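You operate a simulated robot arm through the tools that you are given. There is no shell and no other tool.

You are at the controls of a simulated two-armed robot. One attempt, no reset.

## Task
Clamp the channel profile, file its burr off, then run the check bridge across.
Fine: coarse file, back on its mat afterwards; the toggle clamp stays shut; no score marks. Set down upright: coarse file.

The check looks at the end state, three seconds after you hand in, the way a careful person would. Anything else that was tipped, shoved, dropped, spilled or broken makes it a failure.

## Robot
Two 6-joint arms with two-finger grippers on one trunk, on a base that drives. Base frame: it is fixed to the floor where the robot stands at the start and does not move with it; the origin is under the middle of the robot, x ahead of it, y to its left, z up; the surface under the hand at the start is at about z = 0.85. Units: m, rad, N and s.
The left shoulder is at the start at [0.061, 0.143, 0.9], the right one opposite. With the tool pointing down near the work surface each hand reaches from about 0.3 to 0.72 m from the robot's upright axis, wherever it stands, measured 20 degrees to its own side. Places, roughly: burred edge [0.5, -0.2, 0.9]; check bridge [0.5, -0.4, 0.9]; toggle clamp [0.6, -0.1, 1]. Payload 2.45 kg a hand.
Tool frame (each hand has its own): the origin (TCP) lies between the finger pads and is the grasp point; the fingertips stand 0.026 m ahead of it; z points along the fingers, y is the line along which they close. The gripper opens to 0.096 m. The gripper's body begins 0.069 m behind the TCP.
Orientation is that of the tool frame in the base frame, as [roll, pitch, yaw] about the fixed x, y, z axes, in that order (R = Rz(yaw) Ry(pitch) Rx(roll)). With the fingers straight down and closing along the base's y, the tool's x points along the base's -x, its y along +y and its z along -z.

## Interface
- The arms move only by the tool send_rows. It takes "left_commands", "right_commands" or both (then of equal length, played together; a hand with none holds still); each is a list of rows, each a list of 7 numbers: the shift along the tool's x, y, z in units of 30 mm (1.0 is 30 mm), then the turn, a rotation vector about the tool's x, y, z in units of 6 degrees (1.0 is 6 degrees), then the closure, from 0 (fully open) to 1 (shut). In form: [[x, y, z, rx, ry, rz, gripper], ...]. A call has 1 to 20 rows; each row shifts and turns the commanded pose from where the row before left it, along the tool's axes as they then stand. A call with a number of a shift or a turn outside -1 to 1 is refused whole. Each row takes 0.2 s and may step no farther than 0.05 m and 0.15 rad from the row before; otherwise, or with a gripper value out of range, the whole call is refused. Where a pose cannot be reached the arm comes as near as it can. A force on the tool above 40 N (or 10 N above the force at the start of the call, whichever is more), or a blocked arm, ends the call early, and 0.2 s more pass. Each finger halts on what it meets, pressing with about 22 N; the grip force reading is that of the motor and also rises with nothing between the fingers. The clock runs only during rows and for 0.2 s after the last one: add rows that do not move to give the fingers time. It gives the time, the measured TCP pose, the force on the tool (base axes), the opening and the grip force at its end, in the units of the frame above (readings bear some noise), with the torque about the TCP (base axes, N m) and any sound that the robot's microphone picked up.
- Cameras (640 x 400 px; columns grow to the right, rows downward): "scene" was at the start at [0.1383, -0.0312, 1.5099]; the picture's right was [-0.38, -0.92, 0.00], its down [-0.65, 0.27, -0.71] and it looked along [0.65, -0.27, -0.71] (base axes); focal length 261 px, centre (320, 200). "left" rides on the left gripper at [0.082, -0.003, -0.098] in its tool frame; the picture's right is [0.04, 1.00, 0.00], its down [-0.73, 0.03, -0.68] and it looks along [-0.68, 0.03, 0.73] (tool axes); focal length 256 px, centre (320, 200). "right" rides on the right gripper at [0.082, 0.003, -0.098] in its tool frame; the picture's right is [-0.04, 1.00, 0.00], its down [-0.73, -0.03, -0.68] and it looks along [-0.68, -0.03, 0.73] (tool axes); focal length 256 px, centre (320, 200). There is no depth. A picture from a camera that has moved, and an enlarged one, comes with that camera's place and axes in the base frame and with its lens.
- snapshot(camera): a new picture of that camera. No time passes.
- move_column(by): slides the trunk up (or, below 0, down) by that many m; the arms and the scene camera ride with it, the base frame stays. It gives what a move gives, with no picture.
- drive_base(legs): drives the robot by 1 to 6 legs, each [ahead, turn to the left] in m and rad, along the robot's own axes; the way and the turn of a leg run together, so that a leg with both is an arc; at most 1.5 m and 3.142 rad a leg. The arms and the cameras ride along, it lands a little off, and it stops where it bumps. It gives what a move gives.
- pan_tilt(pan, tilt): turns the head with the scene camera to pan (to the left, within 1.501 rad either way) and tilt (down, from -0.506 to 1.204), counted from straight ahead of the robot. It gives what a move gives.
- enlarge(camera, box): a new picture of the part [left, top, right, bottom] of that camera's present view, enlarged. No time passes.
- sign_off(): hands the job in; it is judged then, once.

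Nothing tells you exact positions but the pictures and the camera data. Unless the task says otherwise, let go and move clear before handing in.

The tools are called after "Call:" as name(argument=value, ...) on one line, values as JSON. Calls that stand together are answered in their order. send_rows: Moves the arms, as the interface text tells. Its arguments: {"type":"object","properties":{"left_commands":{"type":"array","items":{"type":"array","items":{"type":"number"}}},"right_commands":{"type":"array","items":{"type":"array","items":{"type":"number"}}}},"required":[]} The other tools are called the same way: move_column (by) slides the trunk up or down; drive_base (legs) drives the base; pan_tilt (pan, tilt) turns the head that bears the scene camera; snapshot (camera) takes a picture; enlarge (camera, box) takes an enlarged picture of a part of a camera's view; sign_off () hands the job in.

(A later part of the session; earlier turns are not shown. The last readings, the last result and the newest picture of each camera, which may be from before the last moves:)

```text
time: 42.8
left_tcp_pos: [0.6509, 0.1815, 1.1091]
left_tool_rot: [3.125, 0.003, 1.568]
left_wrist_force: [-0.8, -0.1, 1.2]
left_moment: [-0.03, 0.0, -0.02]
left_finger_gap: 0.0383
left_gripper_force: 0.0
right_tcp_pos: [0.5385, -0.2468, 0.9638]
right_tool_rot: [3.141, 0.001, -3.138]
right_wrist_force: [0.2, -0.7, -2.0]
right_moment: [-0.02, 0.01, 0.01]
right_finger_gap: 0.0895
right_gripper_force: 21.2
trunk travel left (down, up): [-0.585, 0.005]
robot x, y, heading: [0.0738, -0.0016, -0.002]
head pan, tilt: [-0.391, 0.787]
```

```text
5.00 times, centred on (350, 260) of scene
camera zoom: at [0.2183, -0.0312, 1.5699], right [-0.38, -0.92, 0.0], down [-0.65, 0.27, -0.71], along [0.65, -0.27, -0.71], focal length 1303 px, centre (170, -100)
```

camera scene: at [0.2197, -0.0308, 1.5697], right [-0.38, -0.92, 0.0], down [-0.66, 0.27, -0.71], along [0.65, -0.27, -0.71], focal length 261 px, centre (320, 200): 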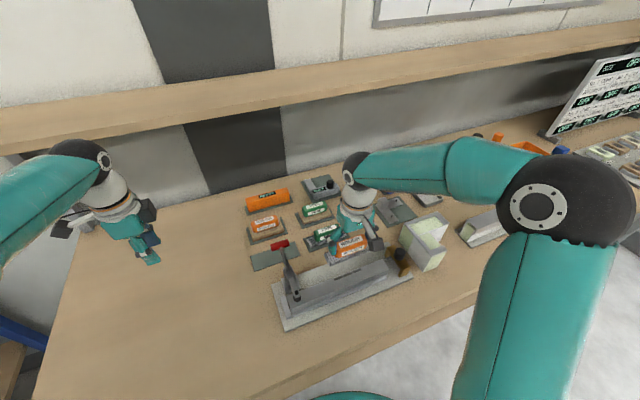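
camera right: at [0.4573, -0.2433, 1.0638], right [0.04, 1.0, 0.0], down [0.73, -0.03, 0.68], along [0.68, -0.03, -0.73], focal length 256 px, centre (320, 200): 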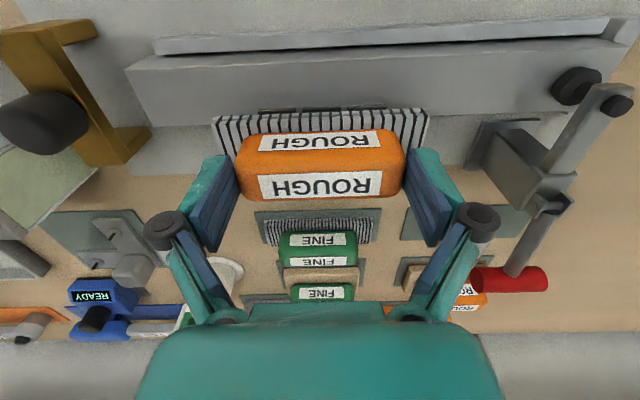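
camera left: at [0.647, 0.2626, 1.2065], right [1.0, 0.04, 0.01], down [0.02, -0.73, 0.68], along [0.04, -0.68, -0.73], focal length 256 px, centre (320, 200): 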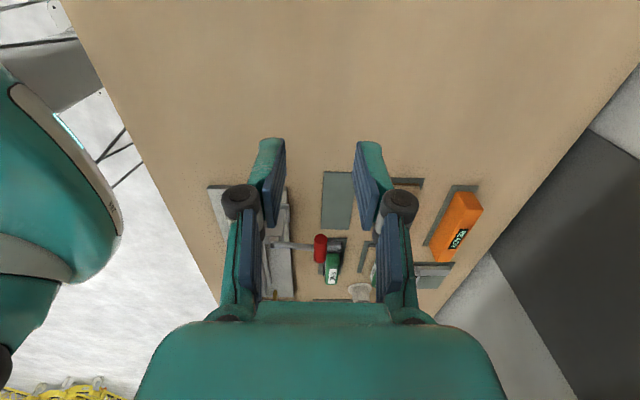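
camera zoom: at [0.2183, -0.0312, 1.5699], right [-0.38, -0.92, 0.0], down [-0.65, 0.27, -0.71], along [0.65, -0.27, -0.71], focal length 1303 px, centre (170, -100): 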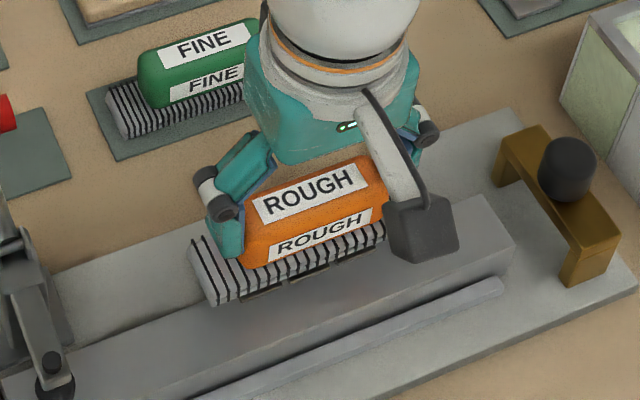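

Call:
send_rows(right_commands=[[0, 0, 0.08, 0, 0, 0, 0.3], [0, 0, 0.08, 0, 0, 0, 0.3], [0, 0, 0.08, 0, 0, 0, 0.3], [0, 0, 0.08, 0, 0, 0, 0.3]])

Call:
send_rows(right_commands=[[0, 0, 0.05, 0, 0, 0, 0.3], [0, 0, 0.05, 0, 0, 0, 0.3]])

Call:
send_rows(right_commands=[[0, 0, 0.05, 0, 0, 0, 0.3], [0, 0, 0.05, 0, 0, 0, 0.3]])

Call:
enlarge(camera="scene", box=[300, 220, 400, 300])

```text
time: 43.8
left_tcp_pos: [0.6508, 0.1797, 1.1077]
left_tool_rot: [3.126, 0.002, 1.57]
left_wrist_force: [0.4, 0.6, 0.0]
left_moment: [-0.02, 0.0, 0.02]
left_finger_gap: 0.0383
left_gripper_force: 0.1
right_tcp_pos: [0.5408, -0.248, 0.9565]
right_tool_rot: [-3.141, 0.001, -3.141]
right_wrist_force: [-0.3, -0.7, -3.6]
right_moment: [0.06, 0.02, -0.01]
right_finger_gap: 0.0898
right_gripper_force: 22.2
trunk travel left (down, up): [-0.585, 0.005]
robot x, y, heading: [0.0814, 0.001, -0.0]
head pan, tilt: [-0.391, 0.787]
```

```text
time: 44.4
left_tcp_pos: [0.6505, 0.1805, 1.1073]
left_tool_rot: [3.124, 0.001, 1.569]
left_wrist_force: [-0.7, 0.2, -0.4]
left_moment: [-0.02, -0.02, -0.06]
left_finger_gap: 0.0384
left_gripper_force: 0.0
right_tcp_pos: [0.5398, -0.2467, 0.9529]
right_tool_rot: [3.141, -0.002, -3.14]
right_wrist_force: [-0.2, 0.0, -4.1]
right_moment: [-0.01, 0.02, -0.03]
right_finger_gap: 0.09
right_gripper_force: 22.1
trunk travel left (down, up): [-0.585, 0.005]
robot x, y, heading: [0.0843, -0.0011, 0.002]
head pan, tilt: [-0.391, 0.787]
```

```text
time: 45.0
left_tcp_pos: [0.6513, 0.1797, 1.1065]
left_tool_rot: [3.127, 0.002, 1.57]
left_wrist_force: [-0.3, 0.4, -0.3]
left_moment: [0.0, -0.03, -0.02]
left_finger_gap: 0.0385
left_gripper_force: 0.1
right_tcp_pos: [0.54, -0.2476, 0.9509]
right_tool_rot: [3.139, -0.002, -3.141]
right_wrist_force: [-0.1, -0.7, -2.4]
right_moment: [0.04, 0.02, -0.01]
right_finger_gap: 0.0897
right_gripper_force: 21.9
trunk travel left (down, up): [-0.585, 0.005]
robot x, y, heading: [0.0779, 0.0029, -0.002]
head pan, tilt: [-0.391, 0.787]
```

```text
5.00 times, centred on (350, 260) of scene
camera zoom: at [0.2187, -0.0312, 1.5699], right [-0.38, -0.92, 0.0], down [-0.65, 0.27, -0.71], along [0.65, -0.27, -0.71], focal length 1303 px, centre (170, -100)
```

zoom: 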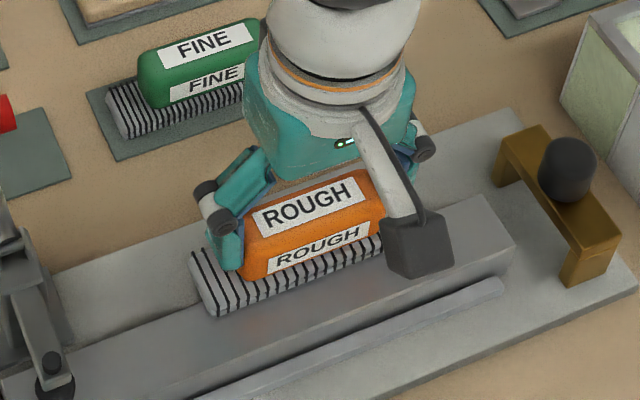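

Call:
send_rows(right_commands=[[0, 0, 0.05, 0, 0, 0, 0.3], [0, 0, 0.05, 0, 0, 0, 0.3]])

Call:
send_rows(right_commands=[[0, 0, 0.04, 0, 0, 0, 0.3], [0, 0, 0.0, 0, 0, 0, 0.3]])

Call:
send_rows(right_commands=[[0, 0, 0.04, 0, 0, 0, 0.3], [0, 0, 0.0, 0, 0, 0, 0.3]])

```text
time: 45.6
left_tcp_pos: [0.649, 0.1804, 1.1088]
left_tool_rot: [3.124, 0.002, 1.568]
left_wrist_force: [0.6, -0.7, -0.3]
left_moment: [0.02, 0.0, -0.04]
left_finger_gap: 0.0384
left_gripper_force: 0.1
right_tcp_pos: [0.5404, -0.2481, 0.9488]
right_tool_rot: [3.14, 0.004, 3.141]
right_wrist_force: [-1.1, -4.2, 18.1]
right_moment: [-0.01, 0.27, -0.03]
right_finger_gap: 0.0901
right_gripper_force: 22.1
trunk travel left (down, up): [-0.585, 0.005]
robot x, y, heading: [0.0788, 0.0, 0.004]
head pan, tilt: [-0.391, 0.787]
```

```text
time: 46.2
left_tcp_pos: [0.6489, 0.1807, 1.1087]
left_tool_rot: [3.127, 0.003, 1.568]
left_wrist_force: [1.3, 0.0, 0.3]
left_moment: [0.0, -0.05, -0.02]
left_finger_gap: 0.0385
left_gripper_force: 0.1
right_tcp_pos: [0.5411, -0.2462, 0.9466]
right_tool_rot: [3.141, 0.002, -3.14]
right_wrist_force: [1.9, -2.1, 19.1]
right_moment: [-0.07, 0.05, -0.05]
right_finger_gap: 0.09
right_gripper_force: 21.9
trunk travel left (down, up): [-0.585, 0.005]
robot x, y, heading: [0.0775, 0.001, -0.001]
head pan, tilt: [-0.391, 0.787]
```

```text
time: 46.8
left_tcp_pos: [0.6503, 0.181, 1.1086]
left_tool_rot: [3.125, 0.002, 1.569]
left_wrist_force: [0.4, 0.1, 0.0]
left_moment: [0.03, -0.03, -0.01]
left_finger_gap: 0.0385
left_gripper_force: 0.0
right_tcp_pos: [0.5391, -0.2472, 0.9456]
right_tool_rot: [-3.141, 0.001, -3.139]
right_wrist_force: [4.4, -1.9, 21.0]
right_moment: [-0.18, -0.03, 0.03]
right_finger_gap: 0.0899
right_gripper_force: 22.0
trunk travel left (down, up): [-0.585, 0.005]
robot x, y, heading: [0.0817, 0.0014, 0.003]
head pan, tilt: [-0.391, 0.787]
```

Contact was made at about 18 N, and the file starts to slip in the grip above about 20 N. I'll ease off to a lighter pressure and take a few short strokes along the edge, then look.

Call:
send_rows(right_commands=[[0, 0, -0.04, 0, 0, 0, 0.3], [0, 0, 0, 0, 0, 0, 0.3]])

Call:
send_rows(right_commands=[[0, 0.25, 0, 0, 0, 0, 0.3], [0, 0.25, 0, 0, 0, 0, 0.3], [0, -0.25, 0, 0, 0, 0, 0.3], [0, -0.25, 0, 0, 0, 0, 0.3], [0, -0.25, 0, 0, 0, 0, 0.3], [0, -0.25, 0, 0, 0, 0, 0.3], [0, 0.25, 0, 0, 0, 0, 0.3], [0, 0.25, 0, 0, 0, 0, 0.3]])

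Call:
enlarge(camera="scene", box=[300, 220, 400, 300])

```text
time: 47.4
left_tcp_pos: [0.6513, 0.1819, 1.109]
left_tool_rot: [3.126, 0.005, 1.569]
left_wrist_force: [0.0, 0.2, -0.5]
left_moment: [0.01, -0.01, -0.01]
left_finger_gap: 0.0386
left_gripper_force: 0.0
right_tcp_pos: [0.5395, -0.2475, 0.9446]
right_tool_rot: [3.14, -0.002, -3.141]
right_wrist_force: [4.1, 0.3, 7.8]
right_moment: [-0.22, -0.1, 0.07]
right_finger_gap: 0.0897
right_gripper_force: 21.8
trunk travel left (down, up): [-0.585, 0.005]
robot x, y, heading: [0.0814, -0.0017, -0.001]
head pan, tilt: [-0.391, 0.787]
```

```text
time: 49.2
left_tcp_pos: [0.6511, 0.1811, 1.1077]
left_tool_rot: [3.125, 0.001, 1.567]
left_wrist_force: [0.9, 0.4, -0.1]
left_moment: [0.03, 0.0, -0.01]
left_finger_gap: 0.0384
left_gripper_force: 0.1
right_tcp_pos: [0.5409, -0.2487, 0.9465]
right_tool_rot: [3.142, -0.003, 3.141]
right_wrist_force: [-0.3, 0.3, -2.4]
right_moment: [-0.01, -0.02, 0.0]
right_finger_gap: 0.0896
right_gripper_force: 22.2
trunk travel left (down, up): [-0.585, 0.005]
robot x, y, heading: [0.0807, -0.0012, 0.003]
head pan, tilt: [-0.391, 0.787]
```

```text
5.00 times, centred on (350, 260) of scene
camera zoom: at [0.2188, -0.0313, 1.5698], right [-0.38, -0.92, 0.0], down [-0.65, 0.27, -0.71], along [0.65, -0.27, -0.71], focal length 1303 px, centre (170, -100)
```

zoom: 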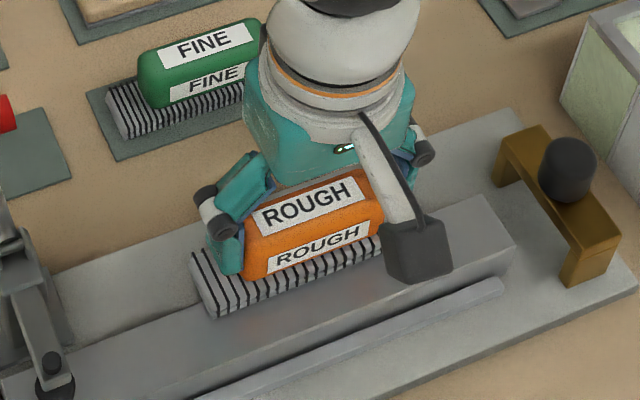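

Contact force has dropped to zero after the strokes, so either some burr is gone or the file shifted. I'll lift and look.

Call:
send_rows(right_commands=[[0, 0, -0.8, 0, 0, 0, 0.3], [-0.5, 0, -0.8, 0, 0, 0, 0.3], [-0.5, 0, -0.8, 0, 0, 0, 0.3], [0, 0, 0, 0, 0, 0, 0.3]])

Call:
enlarge(camera="scene", box=[320, 240, 390, 295])

Call:
enlarge(camera="right", box=[220, 20, 420, 150])

```text
time: 50.2
left_tcp_pos: [0.6518, 0.1807, 1.1077]
left_tool_rot: [3.126, 0.002, 1.569]
left_wrist_force: [0.2, 0.7, -0.1]
left_moment: [-0.01, 0.01, -0.01]
left_finger_gap: 0.0383
left_gripper_force: 0.0
right_tcp_pos: [0.5699, -0.2475, 1.0156]
right_tool_rot: [-3.141, -0.001, -3.141]
right_wrist_force: [-0.2, -0.7, -3.7]
right_moment: [0.02, 0.04, 0.03]
right_finger_gap: 0.0899
right_gripper_force: 22.4
trunk travel left (down, up): [-0.585, 0.005]
robot x, y, heading: [0.0815, 0.0, -0.0]
head pan, tilt: [-0.391, 0.787]
```

```text
7.27 times, centred on (355, 268) of scene
camera zoom: at [0.2189, -0.0314, 1.5698], right [-0.38, -0.92, 0.0], down [-0.65, 0.27, -0.71], along [0.65, -0.27, -0.71], focal length 1895 px, centre (66, -291)
```

zoom: 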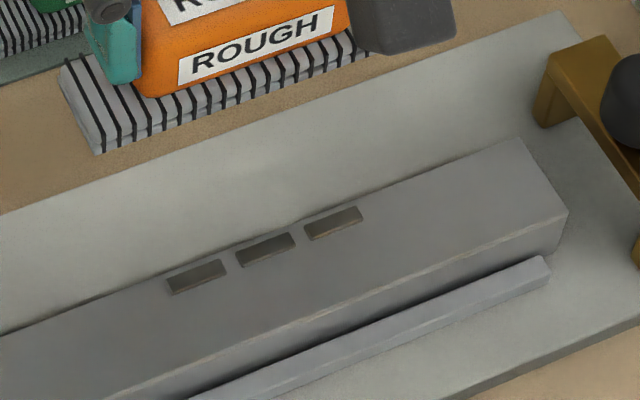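

```text
3.08 times, centred on (320, 85) of right
camera zoom: at [0.488, -0.2428, 1.1151], right [0.04, 1.0, 0.0], down [0.73, -0.03, 0.68], along [0.68, -0.03, -0.74], focal length 788 px, centre (320, 554)
```

zoom: 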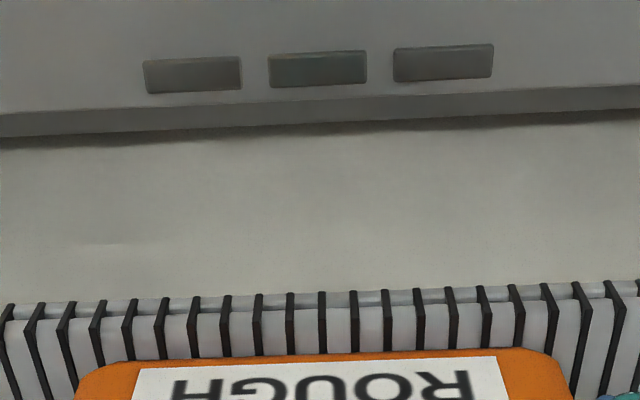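

The strips have clearly shrunk (they were wider and closer together before), so filing works. I'll go back down and continue with light strokes.

Call:
send_rows(right_commands=[[0.5, 0, 0.7, 0, 0, 0, 0.3], [0.5, 0, 0.7, 0, 0, 0, 0.3], [0, 0, 0.7, 0, 0, 0, 0.3], [0, 0, 0.05, 0, 0, 0, 0.3], [0, 0, 0, 0, 0, 0, 0.3]])

Call:
send_rows(right_commands=[[0, 0, 0.04, 0, 0, 0, 0.3], [0, 0, 0, 0, 0, 0, 0.3]])

Call:
send_rows(right_commands=[[0, 0, 0.03, 0, 0, 0, 0.3], [0, 0, 0, 0, 0, 0, 0.3]])

```text
time: 51.4
left_tcp_pos: [0.6512, 0.1794, 1.107]
left_tool_rot: [3.124, 0.002, 1.569]
left_wrist_force: [1.5, 0.0, -0.1]
left_moment: [-0.01, -0.03, -0.01]
left_finger_gap: 0.0385
left_gripper_force: 0.0
right_tcp_pos: [0.5394, -0.2473, 0.9525]
right_tool_rot: [-3.141, -0.002, -3.139]
right_wrist_force: [-0.1, -0.9, -3.2]
right_moment: [-0.02, 0.02, 0.0]
right_finger_gap: 0.0897
right_gripper_force: 21.8
trunk travel left (down, up): [-0.585, 0.005]
robot x, y, heading: [0.0814, 0.003, 0.003]
head pan, tilt: [-0.391, 0.787]
```

```text
time: 52.0
left_tcp_pos: [0.6506, 0.18, 1.1077]
left_tool_rot: [3.125, 0.001, 1.57]
left_wrist_force: [0.1, 0.3, -0.8]
left_moment: [0.02, 0.01, 0.02]
left_finger_gap: 0.0384
left_gripper_force: 0.1
right_tcp_pos: [0.54, -0.247, 0.9513]
right_tool_rot: [-3.141, -0.001, -3.14]
right_wrist_force: [0.5, 0.0, -3.3]
right_moment: [0.02, 0.02, 0.02]
right_finger_gap: 0.0898
right_gripper_force: 22.2
trunk travel left (down, up): [-0.585, 0.005]
robot x, y, heading: [0.0808, -0.0014, 0.002]
head pan, tilt: [-0.391, 0.787]
```

```text
time: 52.6
left_tcp_pos: [0.6505, 0.1806, 1.1088]
left_tool_rot: [3.128, 0.003, 1.569]
left_wrist_force: [0.0, -0.4, 0.3]
left_moment: [0.02, 0.05, 0.01]
left_finger_gap: 0.0382
left_gripper_force: 0.0
right_tcp_pos: [0.5408, -0.2464, 0.9487]
right_tool_rot: [3.14, -0.002, -3.139]
right_wrist_force: [-0.3, 0.5, -2.8]
right_moment: [-0.01, 0.03, -0.03]
right_finger_gap: 0.0897
right_gripper_force: 21.6
trunk travel left (down, up): [-0.585, 0.005]
robot x, y, heading: [0.0779, 0.001, -0.002]
head pan, tilt: [-0.391, 0.787]
```

Call:
send_rows(right_commands=[[0, 0, 0.06, 0, 0, 0, 0.3], [0, 0, 0.06, 0, 0, 0, 0.3]])

Call:
send_rows(right_commands=[[0, 0, 0.03, 0, 0, 0, 0.3], [0, 0, 0, 0, 0, 0, 0.3]])

Call:
send_rows(right_commands=[[0, 0, 0.02, 0, 0, 0, 0.3], [0, 0, 0, 0, 0, 0, 0.3]])

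```text
time: 53.2
left_tcp_pos: [0.6514, 0.18, 1.1087]
left_tool_rot: [3.125, 0.002, 1.569]
left_wrist_force: [-0.1, -0.2, -0.1]
left_moment: [-0.02, 0.0, -0.01]
left_finger_gap: 0.0383
left_gripper_force: 0.1
right_tcp_pos: [0.5408, -0.2465, 0.9464]
right_tool_rot: [-3.14, -0.001, -3.139]
right_wrist_force: [0.1, -0.1, -2.8]
right_moment: [0.03, -0.01, 0.02]
right_finger_gap: 0.0895
right_gripper_force: 21.9
trunk travel left (down, up): [-0.585, 0.005]
robot x, y, heading: [0.0787, 0.0017, -0.003]
head pan, tilt: [-0.391, 0.787]
```

```text
time: 53.8
left_tcp_pos: [0.6511, 0.18, 1.1082]
left_tool_rot: [3.126, 0.002, 1.569]
left_wrist_force: [-0.2, -0.2, -0.2]
left_moment: [0.03, -0.03, 0.01]
left_finger_gap: 0.0385
left_gripper_force: 0.1
right_tcp_pos: [0.5409, -0.2475, 0.9461]
right_tool_rot: [3.14, 0.002, -3.14]
right_wrist_force: [-0.4, -0.4, -3.2]
right_moment: [0.02, -0.01, -0.02]
right_finger_gap: 0.0897
right_gripper_force: 21.5
trunk travel left (down, up): [-0.585, 0.005]
robot x, y, heading: [0.0821, -0.0012, -0.0]
head pan, tilt: [-0.391, 0.787]
```

```text
time: 54.4
left_tcp_pos: [0.6513, 0.1809, 1.1087]
left_tool_rot: [3.126, 0.001, 1.57]
left_wrist_force: [-0.6, -0.6, -0.4]
left_moment: [0.0, -0.01, -0.01]
left_finger_gap: 0.0383
left_gripper_force: 0.1
right_tcp_pos: [0.5389, -0.2476, 0.9461]
right_tool_rot: [3.141, -0.001, -3.139]
right_wrist_force: [-1.0, -0.2, -3.1]
right_moment: [0.0, -0.02, 0.01]
right_finger_gap: 0.0897
right_gripper_force: 21.9
trunk travel left (down, up): [-0.585, 0.005]
robot x, y, heading: [0.0815, 0.0002, -0.001]
head pan, tilt: [-0.391, 0.787]
```

Call:
send_rows(right_commands=[[0, 0, 0.04, 0, 0, 0, 0.3], [0, 0, 0, 0, 0, 0, 0.3]])

Call:
send_rows(right_commands=[[0, 0, 0.03, 0, 0, 0, 0.3], [0, 0, 0, 0, 0, 0, 0.3]])

```text
time: 55.0
left_tcp_pos: [0.6517, 0.1803, 1.1082]
left_tool_rot: [3.126, 0.002, 1.569]
left_wrist_force: [0.2, -0.1, 0.2]
left_moment: [0.01, 0.02, -0.02]
left_finger_gap: 0.0384
left_gripper_force: 0.1
right_tcp_pos: [0.5404, -0.2468, 0.9446]
right_tool_rot: [3.141, -0.001, -3.14]
right_wrist_force: [-0.2, -0.3, -2.5]
right_moment: [0.02, 0.01, -0.03]
right_finger_gap: 0.0897
right_gripper_force: 22.7
trunk travel left (down, up): [-0.585, 0.005]
robot x, y, heading: [0.0802, -0.0022, -0.001]
head pan, tilt: [-0.391, 0.787]
```

```text
time: 55.6
left_tcp_pos: [0.6497, 0.1807, 1.1076]
left_tool_rot: [3.127, 0.003, 1.568]
left_wrist_force: [-0.1, -0.7, 0.5]
left_moment: [0.0, 0.02, -0.01]
left_finger_gap: 0.0383
left_gripper_force: 0.1
right_tcp_pos: [0.5405, -0.2482, 0.9452]
right_tool_rot: [-3.14, 0.003, -3.141]
right_wrist_force: [1.4, -0.9, 6.2]
right_moment: [0.07, 0.02, -0.03]
right_finger_gap: 0.0896
right_gripper_force: 21.5
trunk travel left (down, up): [-0.585, 0.005]
robot x, y, heading: [0.0803, -0.0006, 0.003]
head pan, tilt: [-0.391, 0.787]
```

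Call:
send_rows(right_commands=[[0, 0.25, 0.005, 0, 0, 0, 0.3], [0, 0.25, 0.005, 0, 0, 0, 0.3], [0, -0.25, 0.005, 0, 0, 0, 0.3], [0, -0.25, 0.005, 0, 0, 0, 0.3], [0, -0.25, 0.005, 0, 0, 0, 0.3], [0, -0.25, 0.005, 0, 0, 0, 0.3], [0, 0.25, 0.005, 0, 0, 0, 0.3], [0, 0.25, 0.005, 0, 0, 0, 0.3]])

```text
time: 57.4
left_tcp_pos: [0.6516, 0.18, 1.1083]
left_tool_rot: [3.126, 0.001, 1.569]
left_wrist_force: [-0.3, -0.1, 0.6]
left_moment: [-0.02, -0.02, 0.03]
left_finger_gap: 0.0382
left_gripper_force: 0.1
right_tcp_pos: [0.5407, -0.2459, 0.944]
right_tool_rot: [3.14, -0.001, -3.141]
right_wrist_force: [0.4, -1.0, -1.7]
right_moment: [-0.05, 0.03, 0.01]
right_finger_gap: 0.0896
right_gripper_force: 22.0
trunk travel left (down, up): [-0.585, 0.005]
robot x, y, heading: [0.079, 0.0015, 0.002]
head pan, tilt: [-0.391, 0.787]
```

Call:
send_rows(right_commands=[[0, 0, 0.04, 0, 0, 0, 0.3], [0, 0, 0, 0, 0, 0, 0.3]])

Call:
snapshot(camera="right")

```text
time: 58.0
left_tcp_pos: [0.6508, 0.18, 1.109]
left_tool_rot: [3.126, 0.003, 1.569]
left_wrist_force: [0.4, 1.0, -0.4]
left_moment: [-0.03, 0.03, 0.04]
left_finger_gap: 0.0384
left_gripper_force: 0.1
right_tcp_pos: [0.5409, -0.247, 0.9429]
right_tool_rot: [-3.141, 0.001, -3.139]
right_wrist_force: [0.1, 0.3, 5.1]
right_moment: [0.04, 0.02, -0.01]
right_finger_gap: 0.0895
right_gripper_force: 22.2
trunk travel left (down, up): [-0.585, 0.005]
robot x, y, heading: [0.0843, 0.0, 0.002]
head pan, tilt: [-0.391, 0.787]
```

```text
taken
camera right: at [0.4576, -0.2429, 1.0419], right [0.04, 1.0, 0.0], down [0.73, -0.03, 0.68], along [0.68, -0.03, -0.73], focal length 256 px, centre (320, 200)
```

right: 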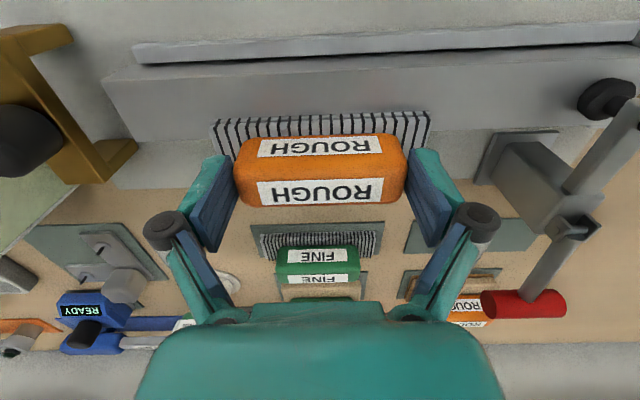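

Call:
send_rows(right_commands=[[0, 0.25, 0.005, 0, 0, 0, 0.3], [0, 0.25, 0.005, 0, 0, 0, 0.3], [0, -0.25, 0.005, 0, 0, 0, 0.3], [0, -0.25, 0.005, 0, 0, 0, 0.3], [0, -0.25, 0.005, 0, 0, 0, 0.3], [0, -0.25, 0.005, 0, 0, 0, 0.3], [0, 0.25, 0.005, 0, 0, 0, 0.3], [0, 0.25, 0.005, 0, 0, 0, 0.3]])

Call:
send_rows(right_commands=[[0, 0, -0.8, 0, 0, 0, 0.3], [-0.5, 0, -0.8, 0, 0, 0, 0.3], [-0.5, 0, -0.8, 0, 0, 0, 0.3], [0, 0, 0, 0, 0, 0, 0.3]])

Call:
enlarge(camera="scene", box=[320, 240, 390, 295])

Call:
enlarge(camera="right", box=[220, 20, 420, 150])

```text
time: 59.8
left_tcp_pos: [0.6499, 0.1807, 1.1084]
left_tool_rot: [3.128, 0.002, 1.571]
left_wrist_force: [-0.3, 0.0, -1.4]
left_moment: [0.03, 0.0, 0.0]
left_finger_gap: 0.0383
left_gripper_force: 0.0
right_tcp_pos: [0.5386, -0.2481, 0.9432]
right_tool_rot: [3.14, 0.003, -3.14]
right_wrist_force: [1.2, -5.7, 19.1]
right_moment: [-0.33, 0.02, 0.03]
right_finger_gap: 0.0899
right_gripper_force: 22.0
trunk travel left (down, up): [-0.585, 0.005]
robot x, y, heading: [0.0788, -0.0025, 0.007]
head pan, tilt: [-0.391, 0.787]
```

```text
time: 60.8
left_tcp_pos: [0.6503, 0.1809, 1.1085]
left_tool_rot: [3.127, 0.002, 1.569]
left_wrist_force: [-0.2, 1.2, -0.4]
left_moment: [0.01, 0.01, -0.01]
left_finger_gap: 0.0386
left_gripper_force: 0.0
right_tcp_pos: [0.5708, -0.2478, 1.0138]
right_tool_rot: [-3.141, -0.001, -3.14]
right_wrist_force: [-0.4, -0.6, -3.6]
right_moment: [0.0, 0.01, 0.02]
right_finger_gap: 0.0896
right_gripper_force: 22.2
trunk travel left (down, up): [-0.585, 0.005]
robot x, y, heading: [0.0803, -0.0003, 0.001]
head pan, tilt: [-0.391, 0.787]
```

```text
7.27 times, centred on (355, 268) of scene
camera zoom: at [0.2188, -0.0315, 1.5698], right [-0.38, -0.92, 0.0], down [-0.65, 0.27, -0.71], along [0.65, -0.27, -0.71], focal length 1895 px, centre (66, -291)
```

zoom: 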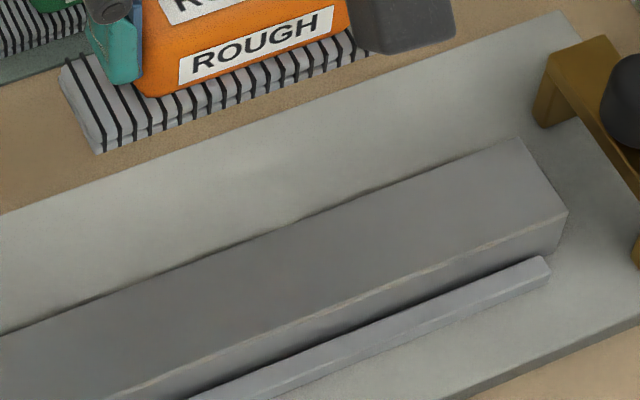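

```text
3.08 times, centred on (320, 85) of right
camera zoom: at [0.4891, -0.2437, 1.1132], right [0.04, 1.0, 0.0], down [0.73, -0.03, 0.68], along [0.68, -0.03, -0.74], focal length 788 px, centre (320, 554)
```

zoom: 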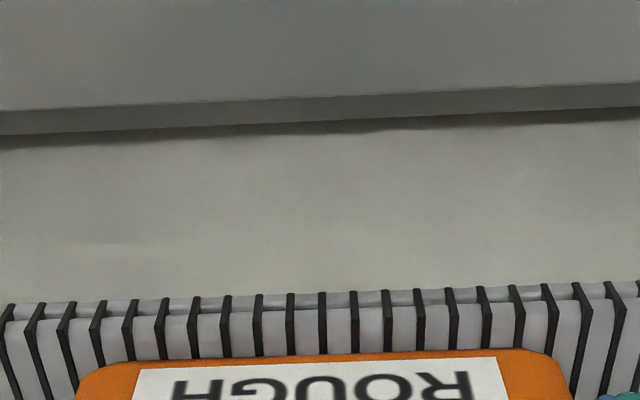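

The burr is completely gone and the surface shows no marks. Now I'll return the file to its mat by the reverse path.

Call:
send_rows(right_commands=[[0, 0, -0.45, 0, 0, 0, 0.3], [0, 0, -0.45, 0, 0, 0, 0.3], [-0.657, 0.816, 0, 0, 0, 0, 0.3], [-0.657, 0.816, 0, 0, 0, 0, 0.3], [-0.657, 0.816, 0, 0, 0, 0, 0.3], [-0.657, 0.816, 0, 0, 0, 0, 0.3], [-0.657, 0.816, 0, 0, 0, 0, 0.3], [-0.657, 0.816, 0, 0, 0, 0, 0.3], [-0.657, 0.816, 0, 0, 0, 0, 0.3], [0, 0, 0, 0, 0, 0, 0.3]])

Call:
snapshot(camera="right")

```text
time: 63.0
left_tcp_pos: [0.65, 0.179, 1.1084]
left_tool_rot: [3.125, 0.003, 1.569]
left_wrist_force: [-0.3, 0.2, 0.8]
left_moment: [0.03, -0.02, 0.03]
left_finger_gap: 0.0383
left_gripper_force: 0.0
right_tcp_pos: [0.7074, -0.0761, 1.0415]
right_tool_rot: [-3.141, -0.001, -3.14]
right_wrist_force: [0.6, -0.5, -2.1]
right_moment: [0.03, -0.01, -0.02]
right_finger_gap: 0.0897
right_gripper_force: 22.2
trunk travel left (down, up): [-0.585, 0.005]
robot x, y, heading: [0.0799, -0.0005, 0.002]
head pan, tilt: [-0.391, 0.787]
```

```text
taken
camera right: at [0.6263, -0.0722, 1.1405], right [0.04, 1.0, 0.0], down [0.73, -0.03, 0.68], along [0.68, -0.03, -0.74], focal length 256 px, centre (320, 200)
```

right: 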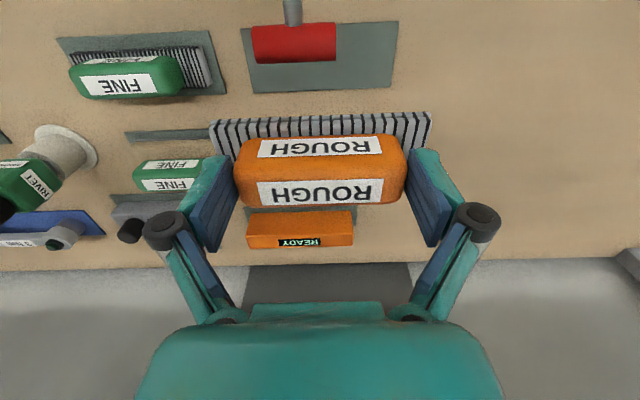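

Call:
send_rows(right_commands=[[-0.04, 0, 0.75, 0, 0, 0, 0.3], [0, 0, 0.75, 0, 0, 0, 0.3], [0, 0, 0.7, 0, 0, 0, 0.3], [0, 0, 0, 0, 0, 0, 0.3]])

Call:
enlarge(camera="left", box=[290, 150, 390, 280])

Call:
snapshot(camera="right")

```text
time: 64.0
left_tcp_pos: [0.6499, 0.1813, 1.1083]
left_tool_rot: [3.127, 0.003, 1.57]
left_wrist_force: [-0.2, 0.4, -0.1]
left_moment: [0.03, 0.01, -0.03]
left_finger_gap: 0.0384
left_gripper_force: 0.0
right_tcp_pos: [0.7085, -0.0762, 0.9717]
right_tool_rot: [-3.142, -0.003, -3.139]
right_wrist_force: [-0.5, 0.0, -3.1]
right_moment: [-0.04, -0.01, -0.02]
right_finger_gap: 0.0894
right_gripper_force: 21.9
trunk travel left (down, up): [-0.585, 0.005]
robot x, y, heading: [0.0805, 0.0001, -0.0]
head pan, tilt: [-0.391, 0.787]
```

```text
3.08 times, centred on (340, 215) of left
camera zoom: at [0.6464, 0.2623, 1.2069], right [1.0, 0.04, 0.02], down [0.02, -0.73, 0.68], along [0.04, -0.68, -0.73], focal length 788 px, centre (258, 154)
```

zoom: 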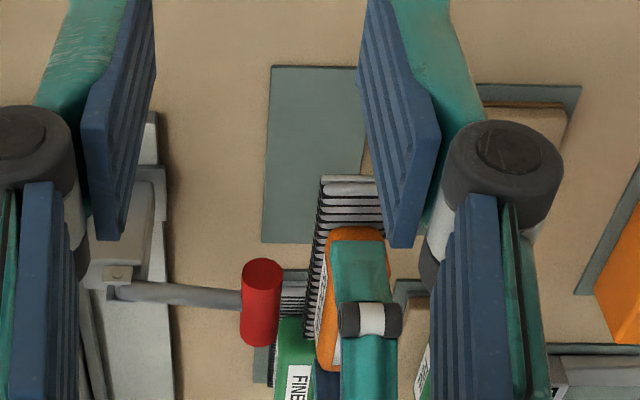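

```text
taken
camera right: at [0.6259, -0.0723, 1.0726], right [0.04, 1.0, 0.0], down [0.73, -0.03, 0.68], along [0.68, -0.03, -0.73], focal length 256 px, centre (320, 200)
```

right: 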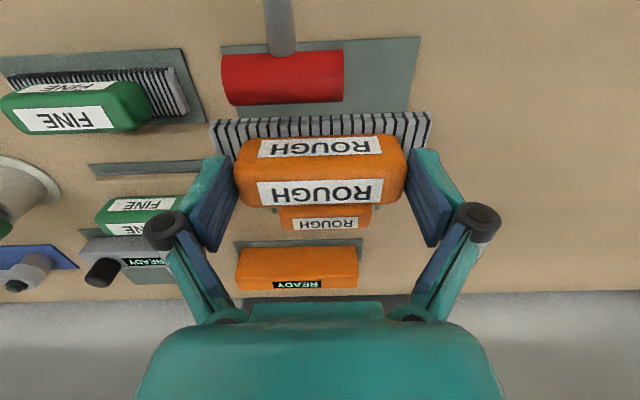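

Call:
move_column(by=-0.055)

Call:
send_rows(right_commands=[[0.2, 0, 0, 0, 0, 0, 0.3], [0.2, 0, 0.1, 0, 0, 0, 0.3], [0, 0, 0.1, 0, 0, 0, 0.3], [0, 0, 0.1, 0, 0, 0, 0.3]])

Call:
enlarge(camera="scene", box=[250, 205, 320, 265])

```text
time: 65.0
left_tcp_pos: [0.6509, 0.1804, 1.0521]
left_tool_rot: [3.125, 0.003, 1.57]
left_wrist_force: [0.1, 0.8, 1.2]
left_moment: [0.0, 0.01, -0.02]
left_finger_gap: 0.0382
left_gripper_force: 0.1
right_tcp_pos: [0.7078, -0.0762, 0.9188]
right_tool_rot: [-3.142, -0.002, -3.139]
right_wrist_force: [-0.6, 0.1, -3.6]
right_moment: [0.01, -0.02, -0.02]
right_finger_gap: 0.0897
right_gripper_force: 22.4
trunk travel left (down, up): [-0.53, 0.06]
robot x, y, heading: [0.0779, -0.0009, -0.004]
head pan, tilt: [-0.391, 0.787]
```

```text
time: 66.0
left_tcp_pos: [0.6504, 0.1812, 1.0533]
left_tool_rot: [3.126, 0.003, 1.568]
left_wrist_force: [-0.6, 0.2, 0.0]
left_moment: [-0.02, 0.02, 0.0]
left_finger_gap: 0.0383
left_gripper_force: 0.1
right_tcp_pos: [0.6963, -0.0761, 0.9095]
right_tool_rot: [-3.14, -0.003, -3.14]
right_wrist_force: [0.0, -0.2, -3.5]
right_moment: [0.02, 0.03, -0.02]
right_finger_gap: 0.0898
right_gripper_force: 21.6
trunk travel left (down, up): [-0.53, 0.06]
robot x, y, heading: [0.0774, -0.0031, -0.004]
head pan, tilt: [-0.391, 0.787]
```

```text
6.67 times, centred on (285, 235) of scene
camera zoom: at [0.2191, -0.0312, 1.5148], right [-0.38, -0.92, 0.0], down [-0.66, 0.27, -0.71], along [0.65, -0.27, -0.71], focal length 1737 px, centre (553, -33)
```

zoom: 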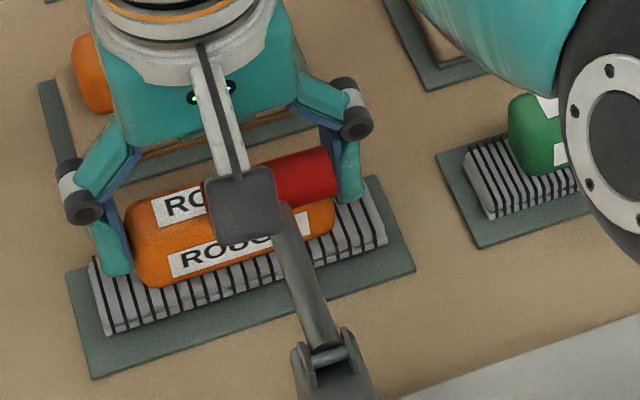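

Nearly down, and well centred on the mat. I'll lower gently to contact.

Call:
send_rows(right_commands=[[0, 0, 0.08, 0, 0, 0, 0.3], [0, 0, 0.08, 0, 0, 0, 0.3]])

Call:
send_rows(right_commands=[[0, 0, 0.05, 0, 0, 0, 0.3], [0, 0, 0, 0, 0, 0, 0.3]])

Call:
send_rows(right_commands=[[0, 0, 0.04, 0, 0, 0, 0.3], [0, 0, 0, 0, 0, 0, 0.3]])

```text
time: 66.6
left_tcp_pos: [0.6509, 0.1809, 1.0536]
left_tool_rot: [3.125, 0.005, 1.568]
left_wrist_force: [0.4, 0.1, 0.1]
left_moment: [0.01, 0.01, 0.03]
left_finger_gap: 0.0384
left_gripper_force: 0.0
right_tcp_pos: [0.6954, -0.0748, 0.9056]
right_tool_rot: [-3.139, -0.002, -3.139]
right_wrist_force: [0.3, -0.4, -3.1]
right_moment: [-0.01, 0.0, 0.01]
right_finger_gap: 0.0897
right_gripper_force: 22.1
trunk travel left (down, up): [-0.53, 0.06]
robot x, y, heading: [0.0811, 0.0017, 0.0]
head pan, tilt: [-0.391, 0.787]
```

```text
time: 67.2
left_tcp_pos: [0.6508, 0.1791, 1.052]
left_tool_rot: [3.126, 0.004, 1.569]
left_wrist_force: [0.2, 0.5, -1.2]
left_moment: [-0.01, 0.02, 0.01]
left_finger_gap: 0.0383
left_gripper_force: 0.1
right_tcp_pos: [0.6949, -0.0755, 0.9032]
right_tool_rot: [-3.14, -0.001, -3.14]
right_wrist_force: [-0.2, -0.3, -2.5]
right_moment: [0.0, -0.02, 0.02]
right_finger_gap: 0.0897
right_gripper_force: 22.2
trunk travel left (down, up): [-0.53, 0.06]
robot x, y, heading: [0.0782, -0.0006, 0.0]
head pan, tilt: [-0.391, 0.787]
```

```text
time: 67.8
left_tcp_pos: [0.6514, 0.1804, 1.0529]
left_tool_rot: [3.127, 0.004, 1.567]
left_wrist_force: [0.6, 1.0, -0.5]
left_moment: [0.05, 0.0, 0.02]
left_finger_gap: 0.0384
left_gripper_force: 0.0
right_tcp_pos: [0.6971, -0.0755, 0.9031]
right_tool_rot: [3.141, -0.002, -3.139]
right_wrist_force: [-1.4, 0.3, -3.5]
right_moment: [0.01, -0.01, 0.01]
right_finger_gap: 0.0898
right_gripper_force: 22.0
trunk travel left (down, up): [-0.53, 0.06]
robot x, y, heading: [0.0801, 0.0021, -0.001]
head pan, tilt: [-0.391, 0.787]
```

Call:
send_rows(right_commands=[[0, 0, 0.04, 0, 0, 0, 0.3], [0, 0, 0, 0, 0, 0, 0.3]])

Call:
send_rows(right_commands=[[0, 0, 0.04, 0, 0, 0, 0.3], [0, 0, 0, 0, 0, 0, 0.3]])

Call:
enlarge(camera="scene", box=[250, 205, 320, 265])

```text
time: 68.4
left_tcp_pos: [0.6505, 0.1812, 1.0528]
left_tool_rot: [3.126, 0.004, 1.569]
left_wrist_force: [0.1, -0.4, 0.0]
left_moment: [0.0, 0.02, 0.02]
left_finger_gap: 0.0385
left_gripper_force: 0.1
right_tcp_pos: [0.6967, -0.0753, 0.8999]
right_tool_rot: [3.141, 0.001, -3.14]
right_wrist_force: [1.0, -0.2, 0.3]
right_moment: [-0.16, -0.05, 0.07]
right_finger_gap: 0.0895
right_gripper_force: 21.9
trunk travel left (down, up): [-0.53, 0.06]
robot x, y, heading: [0.0816, -0.0032, -0.002]
head pan, tilt: [-0.391, 0.787]
```

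```text
time: 69.0
left_tcp_pos: [0.6493, 0.1812, 1.0535]
left_tool_rot: [3.125, 0.003, 1.57]
left_wrist_force: [0.5, 0.1, 0.7]
left_moment: [-0.01, -0.02, 0.01]
left_finger_gap: 0.0387
left_gripper_force: 0.1
right_tcp_pos: [0.696, -0.0742, 0.9023]
right_tool_rot: [3.141, 0.001, -3.14]
right_wrist_force: [-0.4, 2.4, 6.0]
right_moment: [-0.59, -0.2, 0.07]
right_finger_gap: 0.0899
right_gripper_force: 22.5
trunk travel left (down, up): [-0.53, 0.06]
robot x, y, heading: [0.0791, -0.0001, 0.001]
head pan, tilt: [-0.391, 0.787]
```

```text
6.67 times, centred on (285, 235) of scene
camera zoom: at [0.218, -0.0308, 1.515], right [-0.38, -0.92, 0.0], down [-0.65, 0.27, -0.71], along [0.65, -0.27, -0.71], focal length 1737 px, centre (553, -33)
```

zoom: 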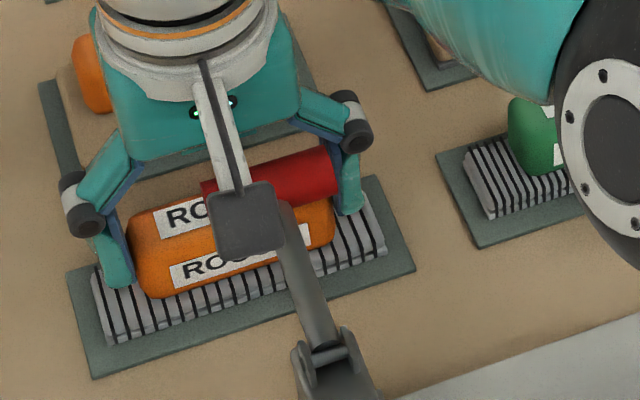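

Call:
send_rows(right_commands=[[0, 0, 0, 0, 0, 0, 0.05], [0, 0, 0, 0, 0, 0, 0], [0, 0, 0, 0, 0, 0, 0], [0, 0, -0.3, 0, 0, 0, 0], [0, 0, -0.3, 0, 0, 0, 0]])

Call:
enlarge(camera="scene", box=[250, 205, 320, 265])

Call:
enlarge(camera="right", box=[180, 60, 460, 235])

```text
time: 70.2
left_tcp_pos: [0.6504, 0.1808, 1.0529]
left_tool_rot: [3.127, 0.004, 1.568]
left_wrist_force: [0.5, -0.3, 0.4]
left_moment: [0.03, -0.03, 0.02]
left_finger_gap: 0.0383
left_gripper_force: 0.0
right_tcp_pos: [0.6966, -0.0761, 0.9192]
right_tool_rot: [3.141, 0.0, -3.141]
right_wrist_force: [-0.4, 0.2, 0.2]
right_moment: [-0.02, 0.02, 0.01]
right_finger_gap: 0.0958
right_gripper_force: 0.1
trunk travel left (down, up): [-0.53, 0.06]
robot x, y, heading: [0.0789, 0.0004, 0.004]
head pan, tilt: [-0.391, 0.787]
```

```text
6.67 times, centred on (285, 235) of scene
camera zoom: at [0.2186, -0.0311, 1.5149], right [-0.38, -0.92, 0.0], down [-0.65, 0.27, -0.71], along [0.65, -0.27, -0.71], focal length 1737 px, centre (553, -33)
```

zoom: 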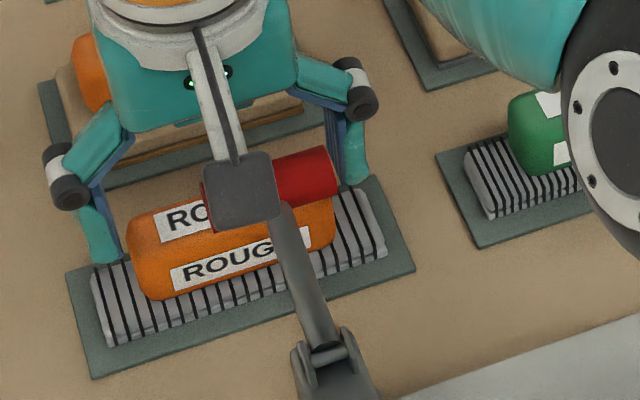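

```text
2.29 times, centred on (320, 148) of right
camera zoom: at [0.6137, -0.0723, 1.0173], right [0.04, 1.0, 0.0], down [0.73, -0.03, 0.68], along [0.68, -0.03, -0.73], focal length 585 px, centre (320, 320)
```

zoom: 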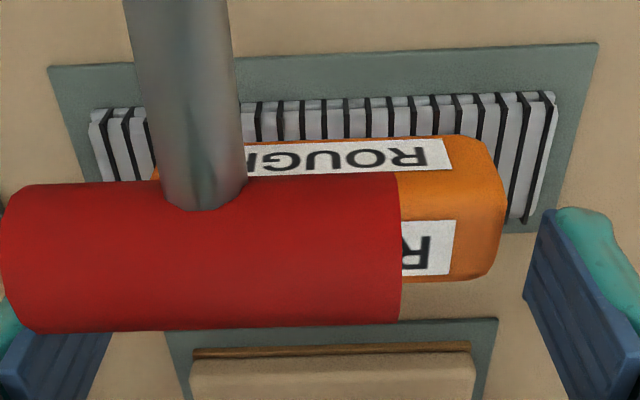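

The file sits upright and centred on its mat. I'll withdraw the right hand upward and move to view the bridge.

Call:
send_rows(right_commands=[[0, 0, -0.8, 0, 0, 0, 0], [0, 0, -0.8, 0, 0, 0, 0], [0, 0, -0.8, 0, 0, 0, 0], [0.3, -0.2, -0.8, 0, 0, 0, 0], [0.7, -0.85, -0.1, 0, 0, 0, 0], [0.7, -0.85, 0, 0, 0, 0, 0], [0.7, -0.85, 0, 0, 0, 0, 0], [0.7, -0.85, 0, 0, 0, 0, 0], [0.7, -0.85, 0, 0, 0, 0, 0], [0.7, -0.85, 0, 0, 0, 0, 0], [0.7, -0.85, 0, 0, 0, 0, 0], [0.7, -0.85, 0, 0, 0, 0, 0], [0.7, -0.85, 0, 0, 0, 0, 0], [0.7, -0.85, 0, 0, 0, 0, 0], [0.7, -0.85, 0, 0, 0, 0, 0], [0.7, -0.85, 0, 0, 0, 0, 0], [0.3, -0.2, 0, 0, 0, 0, 0]])

Call:
snapshot(camera="right")

Call:
enlarge(camera="scene", box=[330, 200, 450, 290])

Call:
enlarge(camera="scene", box=[240, 210, 340, 300])

```text
time: 73.8
left_tcp_pos: [0.6509, 0.1802, 1.0532]
left_tool_rot: [3.127, 0.003, 1.57]
left_wrist_force: [0.1, 0.0, -0.7]
left_moment: [0.01, 0.05, 0.02]
left_finger_gap: 0.0382
left_gripper_force: 0.0
right_tcp_pos: [0.4256, -0.3943, 1.0171]
right_tool_rot: [3.141, 0.002, 3.141]
right_wrist_force: [0.2, 0.1, -1.4]
right_moment: [-0.02, -0.01, -0.02]
right_finger_gap: 0.096
right_gripper_force: 0.1
trunk travel left (down, up): [-0.53, 0.06]
robot x, y, heading: [0.0825, 0.0008, -0.004]
head pan, tilt: [-0.391, 0.787]
```

```text
taken
camera right: at [0.3441, -0.3912, 1.1161], right [0.04, 1.0, 0.0], down [0.73, -0.03, 0.68], along [0.68, -0.03, -0.73], focal length 256 px, centre (320, 200)
```

right: 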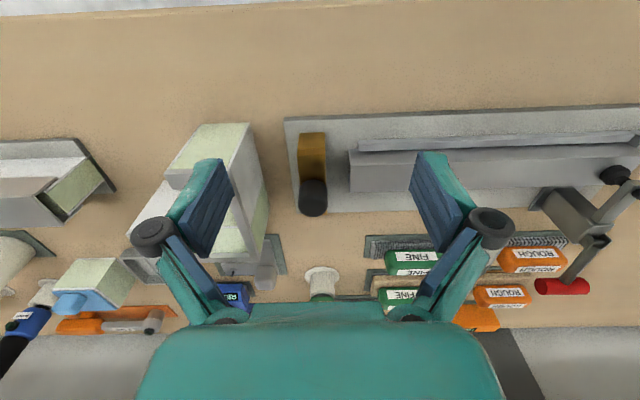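

```text
4.44 times, centred on (390, 245) of scene
camera zoom: at [0.2182, -0.031, 1.5149], right [-0.38, -0.92, 0.0], down [-0.65, 0.27, -0.71], along [0.65, -0.27, -0.71], focal length 1158 px, centre (9, 0)
```

zoom: 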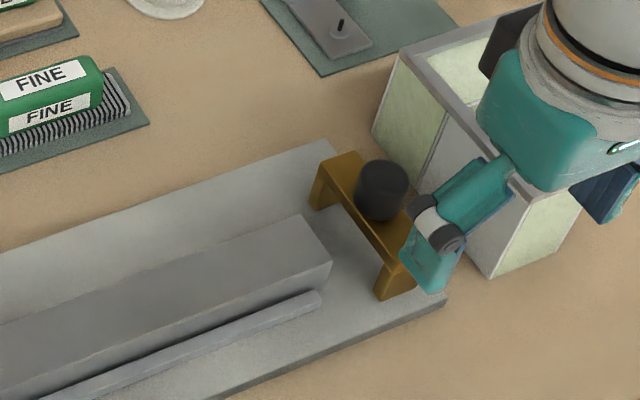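

```text
4.44 times, centred on (290, 255) of scene
camera zoom: at [0.2182, -0.031, 1.5149], right [-0.38, -0.92, 0.0], down [-0.65, 0.27, -0.71], along [0.65, -0.27, -0.71], focal length 1158 px, centre (453, -44)
```

zoom: 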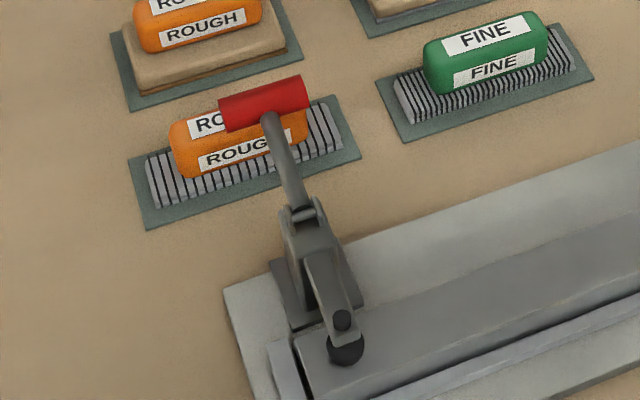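

Call:
enlarge(camera="right", box=[260, 110, 380, 230])

Call:
enlarge(camera="scene", box=[375, 220, 435, 270])

```text
3.33 times, centred on (320, 170) of right
camera zoom: at [0.3441, -0.3912, 1.1161], right [0.04, 1.0, 0.0], down [0.73, -0.03, 0.68], along [0.68, -0.03, -0.73], focal length 853 px, centre (320, 300)
```

zoom: 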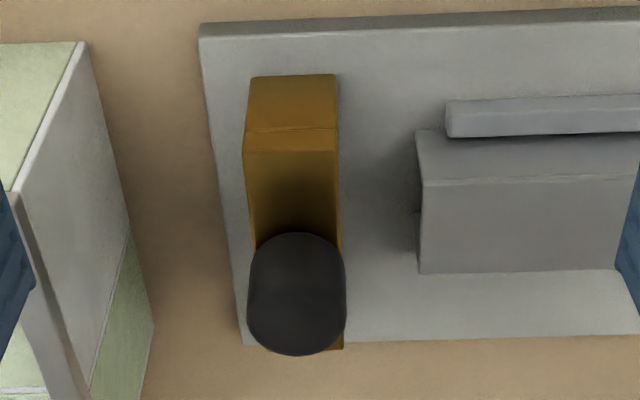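

```text
8.00 times, centred on (405, 245) of scene
camera zoom: at [0.2182, -0.031, 1.5149], right [-0.38, -0.92, 0.0], down [-0.65, 0.27, -0.71], along [0.65, -0.27, -0.71], focal length 2084 px, centre (-360, -160)
```

zoom: 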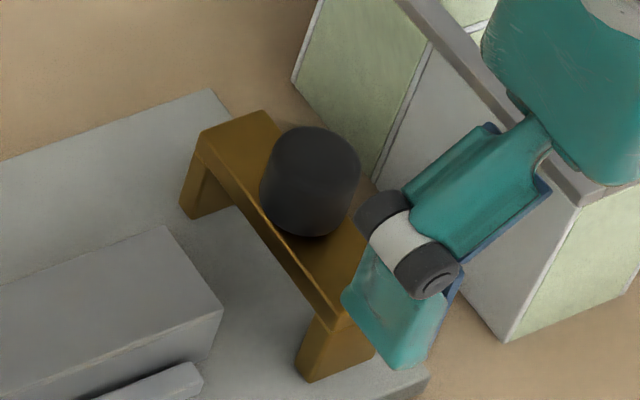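

The bridge knob is at about (0.53, -0.4065), z 0.902–0.926, with the legs standing outside the profile and fence. I'll grip the knob gently with a half-open gripper, since the L-block is close by, and slide it along +y.

Call:
send_rows(right_commands=[[0, 0, 0, 0, 0, 0, 0.45], [-0.8625, -0.1, 0, 0, 0, 0, 0.45], [-0.8625, -0.1, 0, 0, 0, 0, 0.45], [-0.8625, -0.1, 0, 0, 0, 0, 0.45], [-0.8625, -0.1, 0, 0, 0, 0, 0.45], [0, 0, 0.5, 0, 0, 0, 0.45], [0, 0, 0.5, 0, 0, 0, 0.45], [0, 0, 0, 0, 0, 0, 0.45]])

Call:
snapshot(camera="right")

Call:
enlarge(camera="scene", box=[360, 200, 440, 270])

```text
time: 75.6
left_tcp_pos: [0.6495, 0.1795, 1.053]
left_tool_rot: [3.125, 0.004, 1.569]
left_wrist_force: [0.6, -0.2, 0.1]
left_moment: [0.0, 0.02, 0.0]
left_finger_gap: 0.0381
left_gripper_force: 0.0
right_tcp_pos: [0.5297, -0.4062, 0.9872]
right_tool_rot: [3.141, 0.001, -3.139]
right_wrist_force: [0.2, -0.2, 0.1]
right_moment: [-0.02, 0.01, 0.02]
right_finger_gap: 0.0528
right_gripper_force: 0.1
trunk travel left (down, up): [-0.53, 0.06]
robot x, y, heading: [0.0834, -0.0024, -0.006]
head pan, tilt: [-0.391, 0.787]
```

```text
taken
camera right: at [0.4475, -0.4034, 1.0862], right [0.04, 1.0, 0.0], down [0.73, -0.03, 0.68], along [0.68, -0.03, -0.73], focal length 256 px, centre (320, 200)
```

right: 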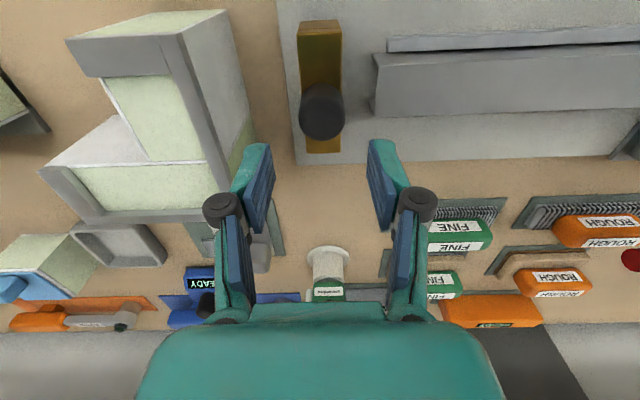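

```text
5.71 times, centred on (400, 235) of scene
camera zoom: at [0.2181, -0.0311, 1.5149], right [-0.38, -0.92, 0.0], down [-0.65, 0.27, -0.71], along [0.65, -0.27, -0.71], focal length 1489 px, centre (-137, 0)
```

zoom: 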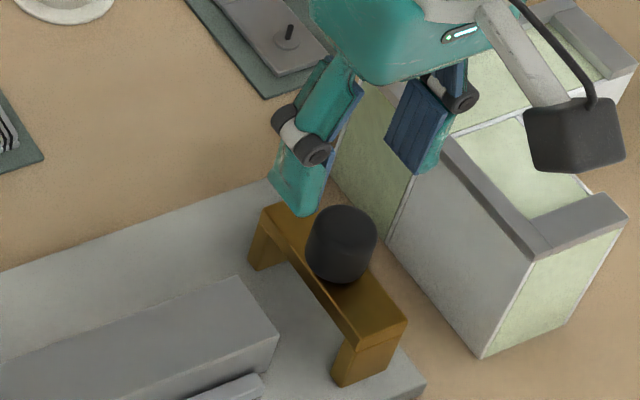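

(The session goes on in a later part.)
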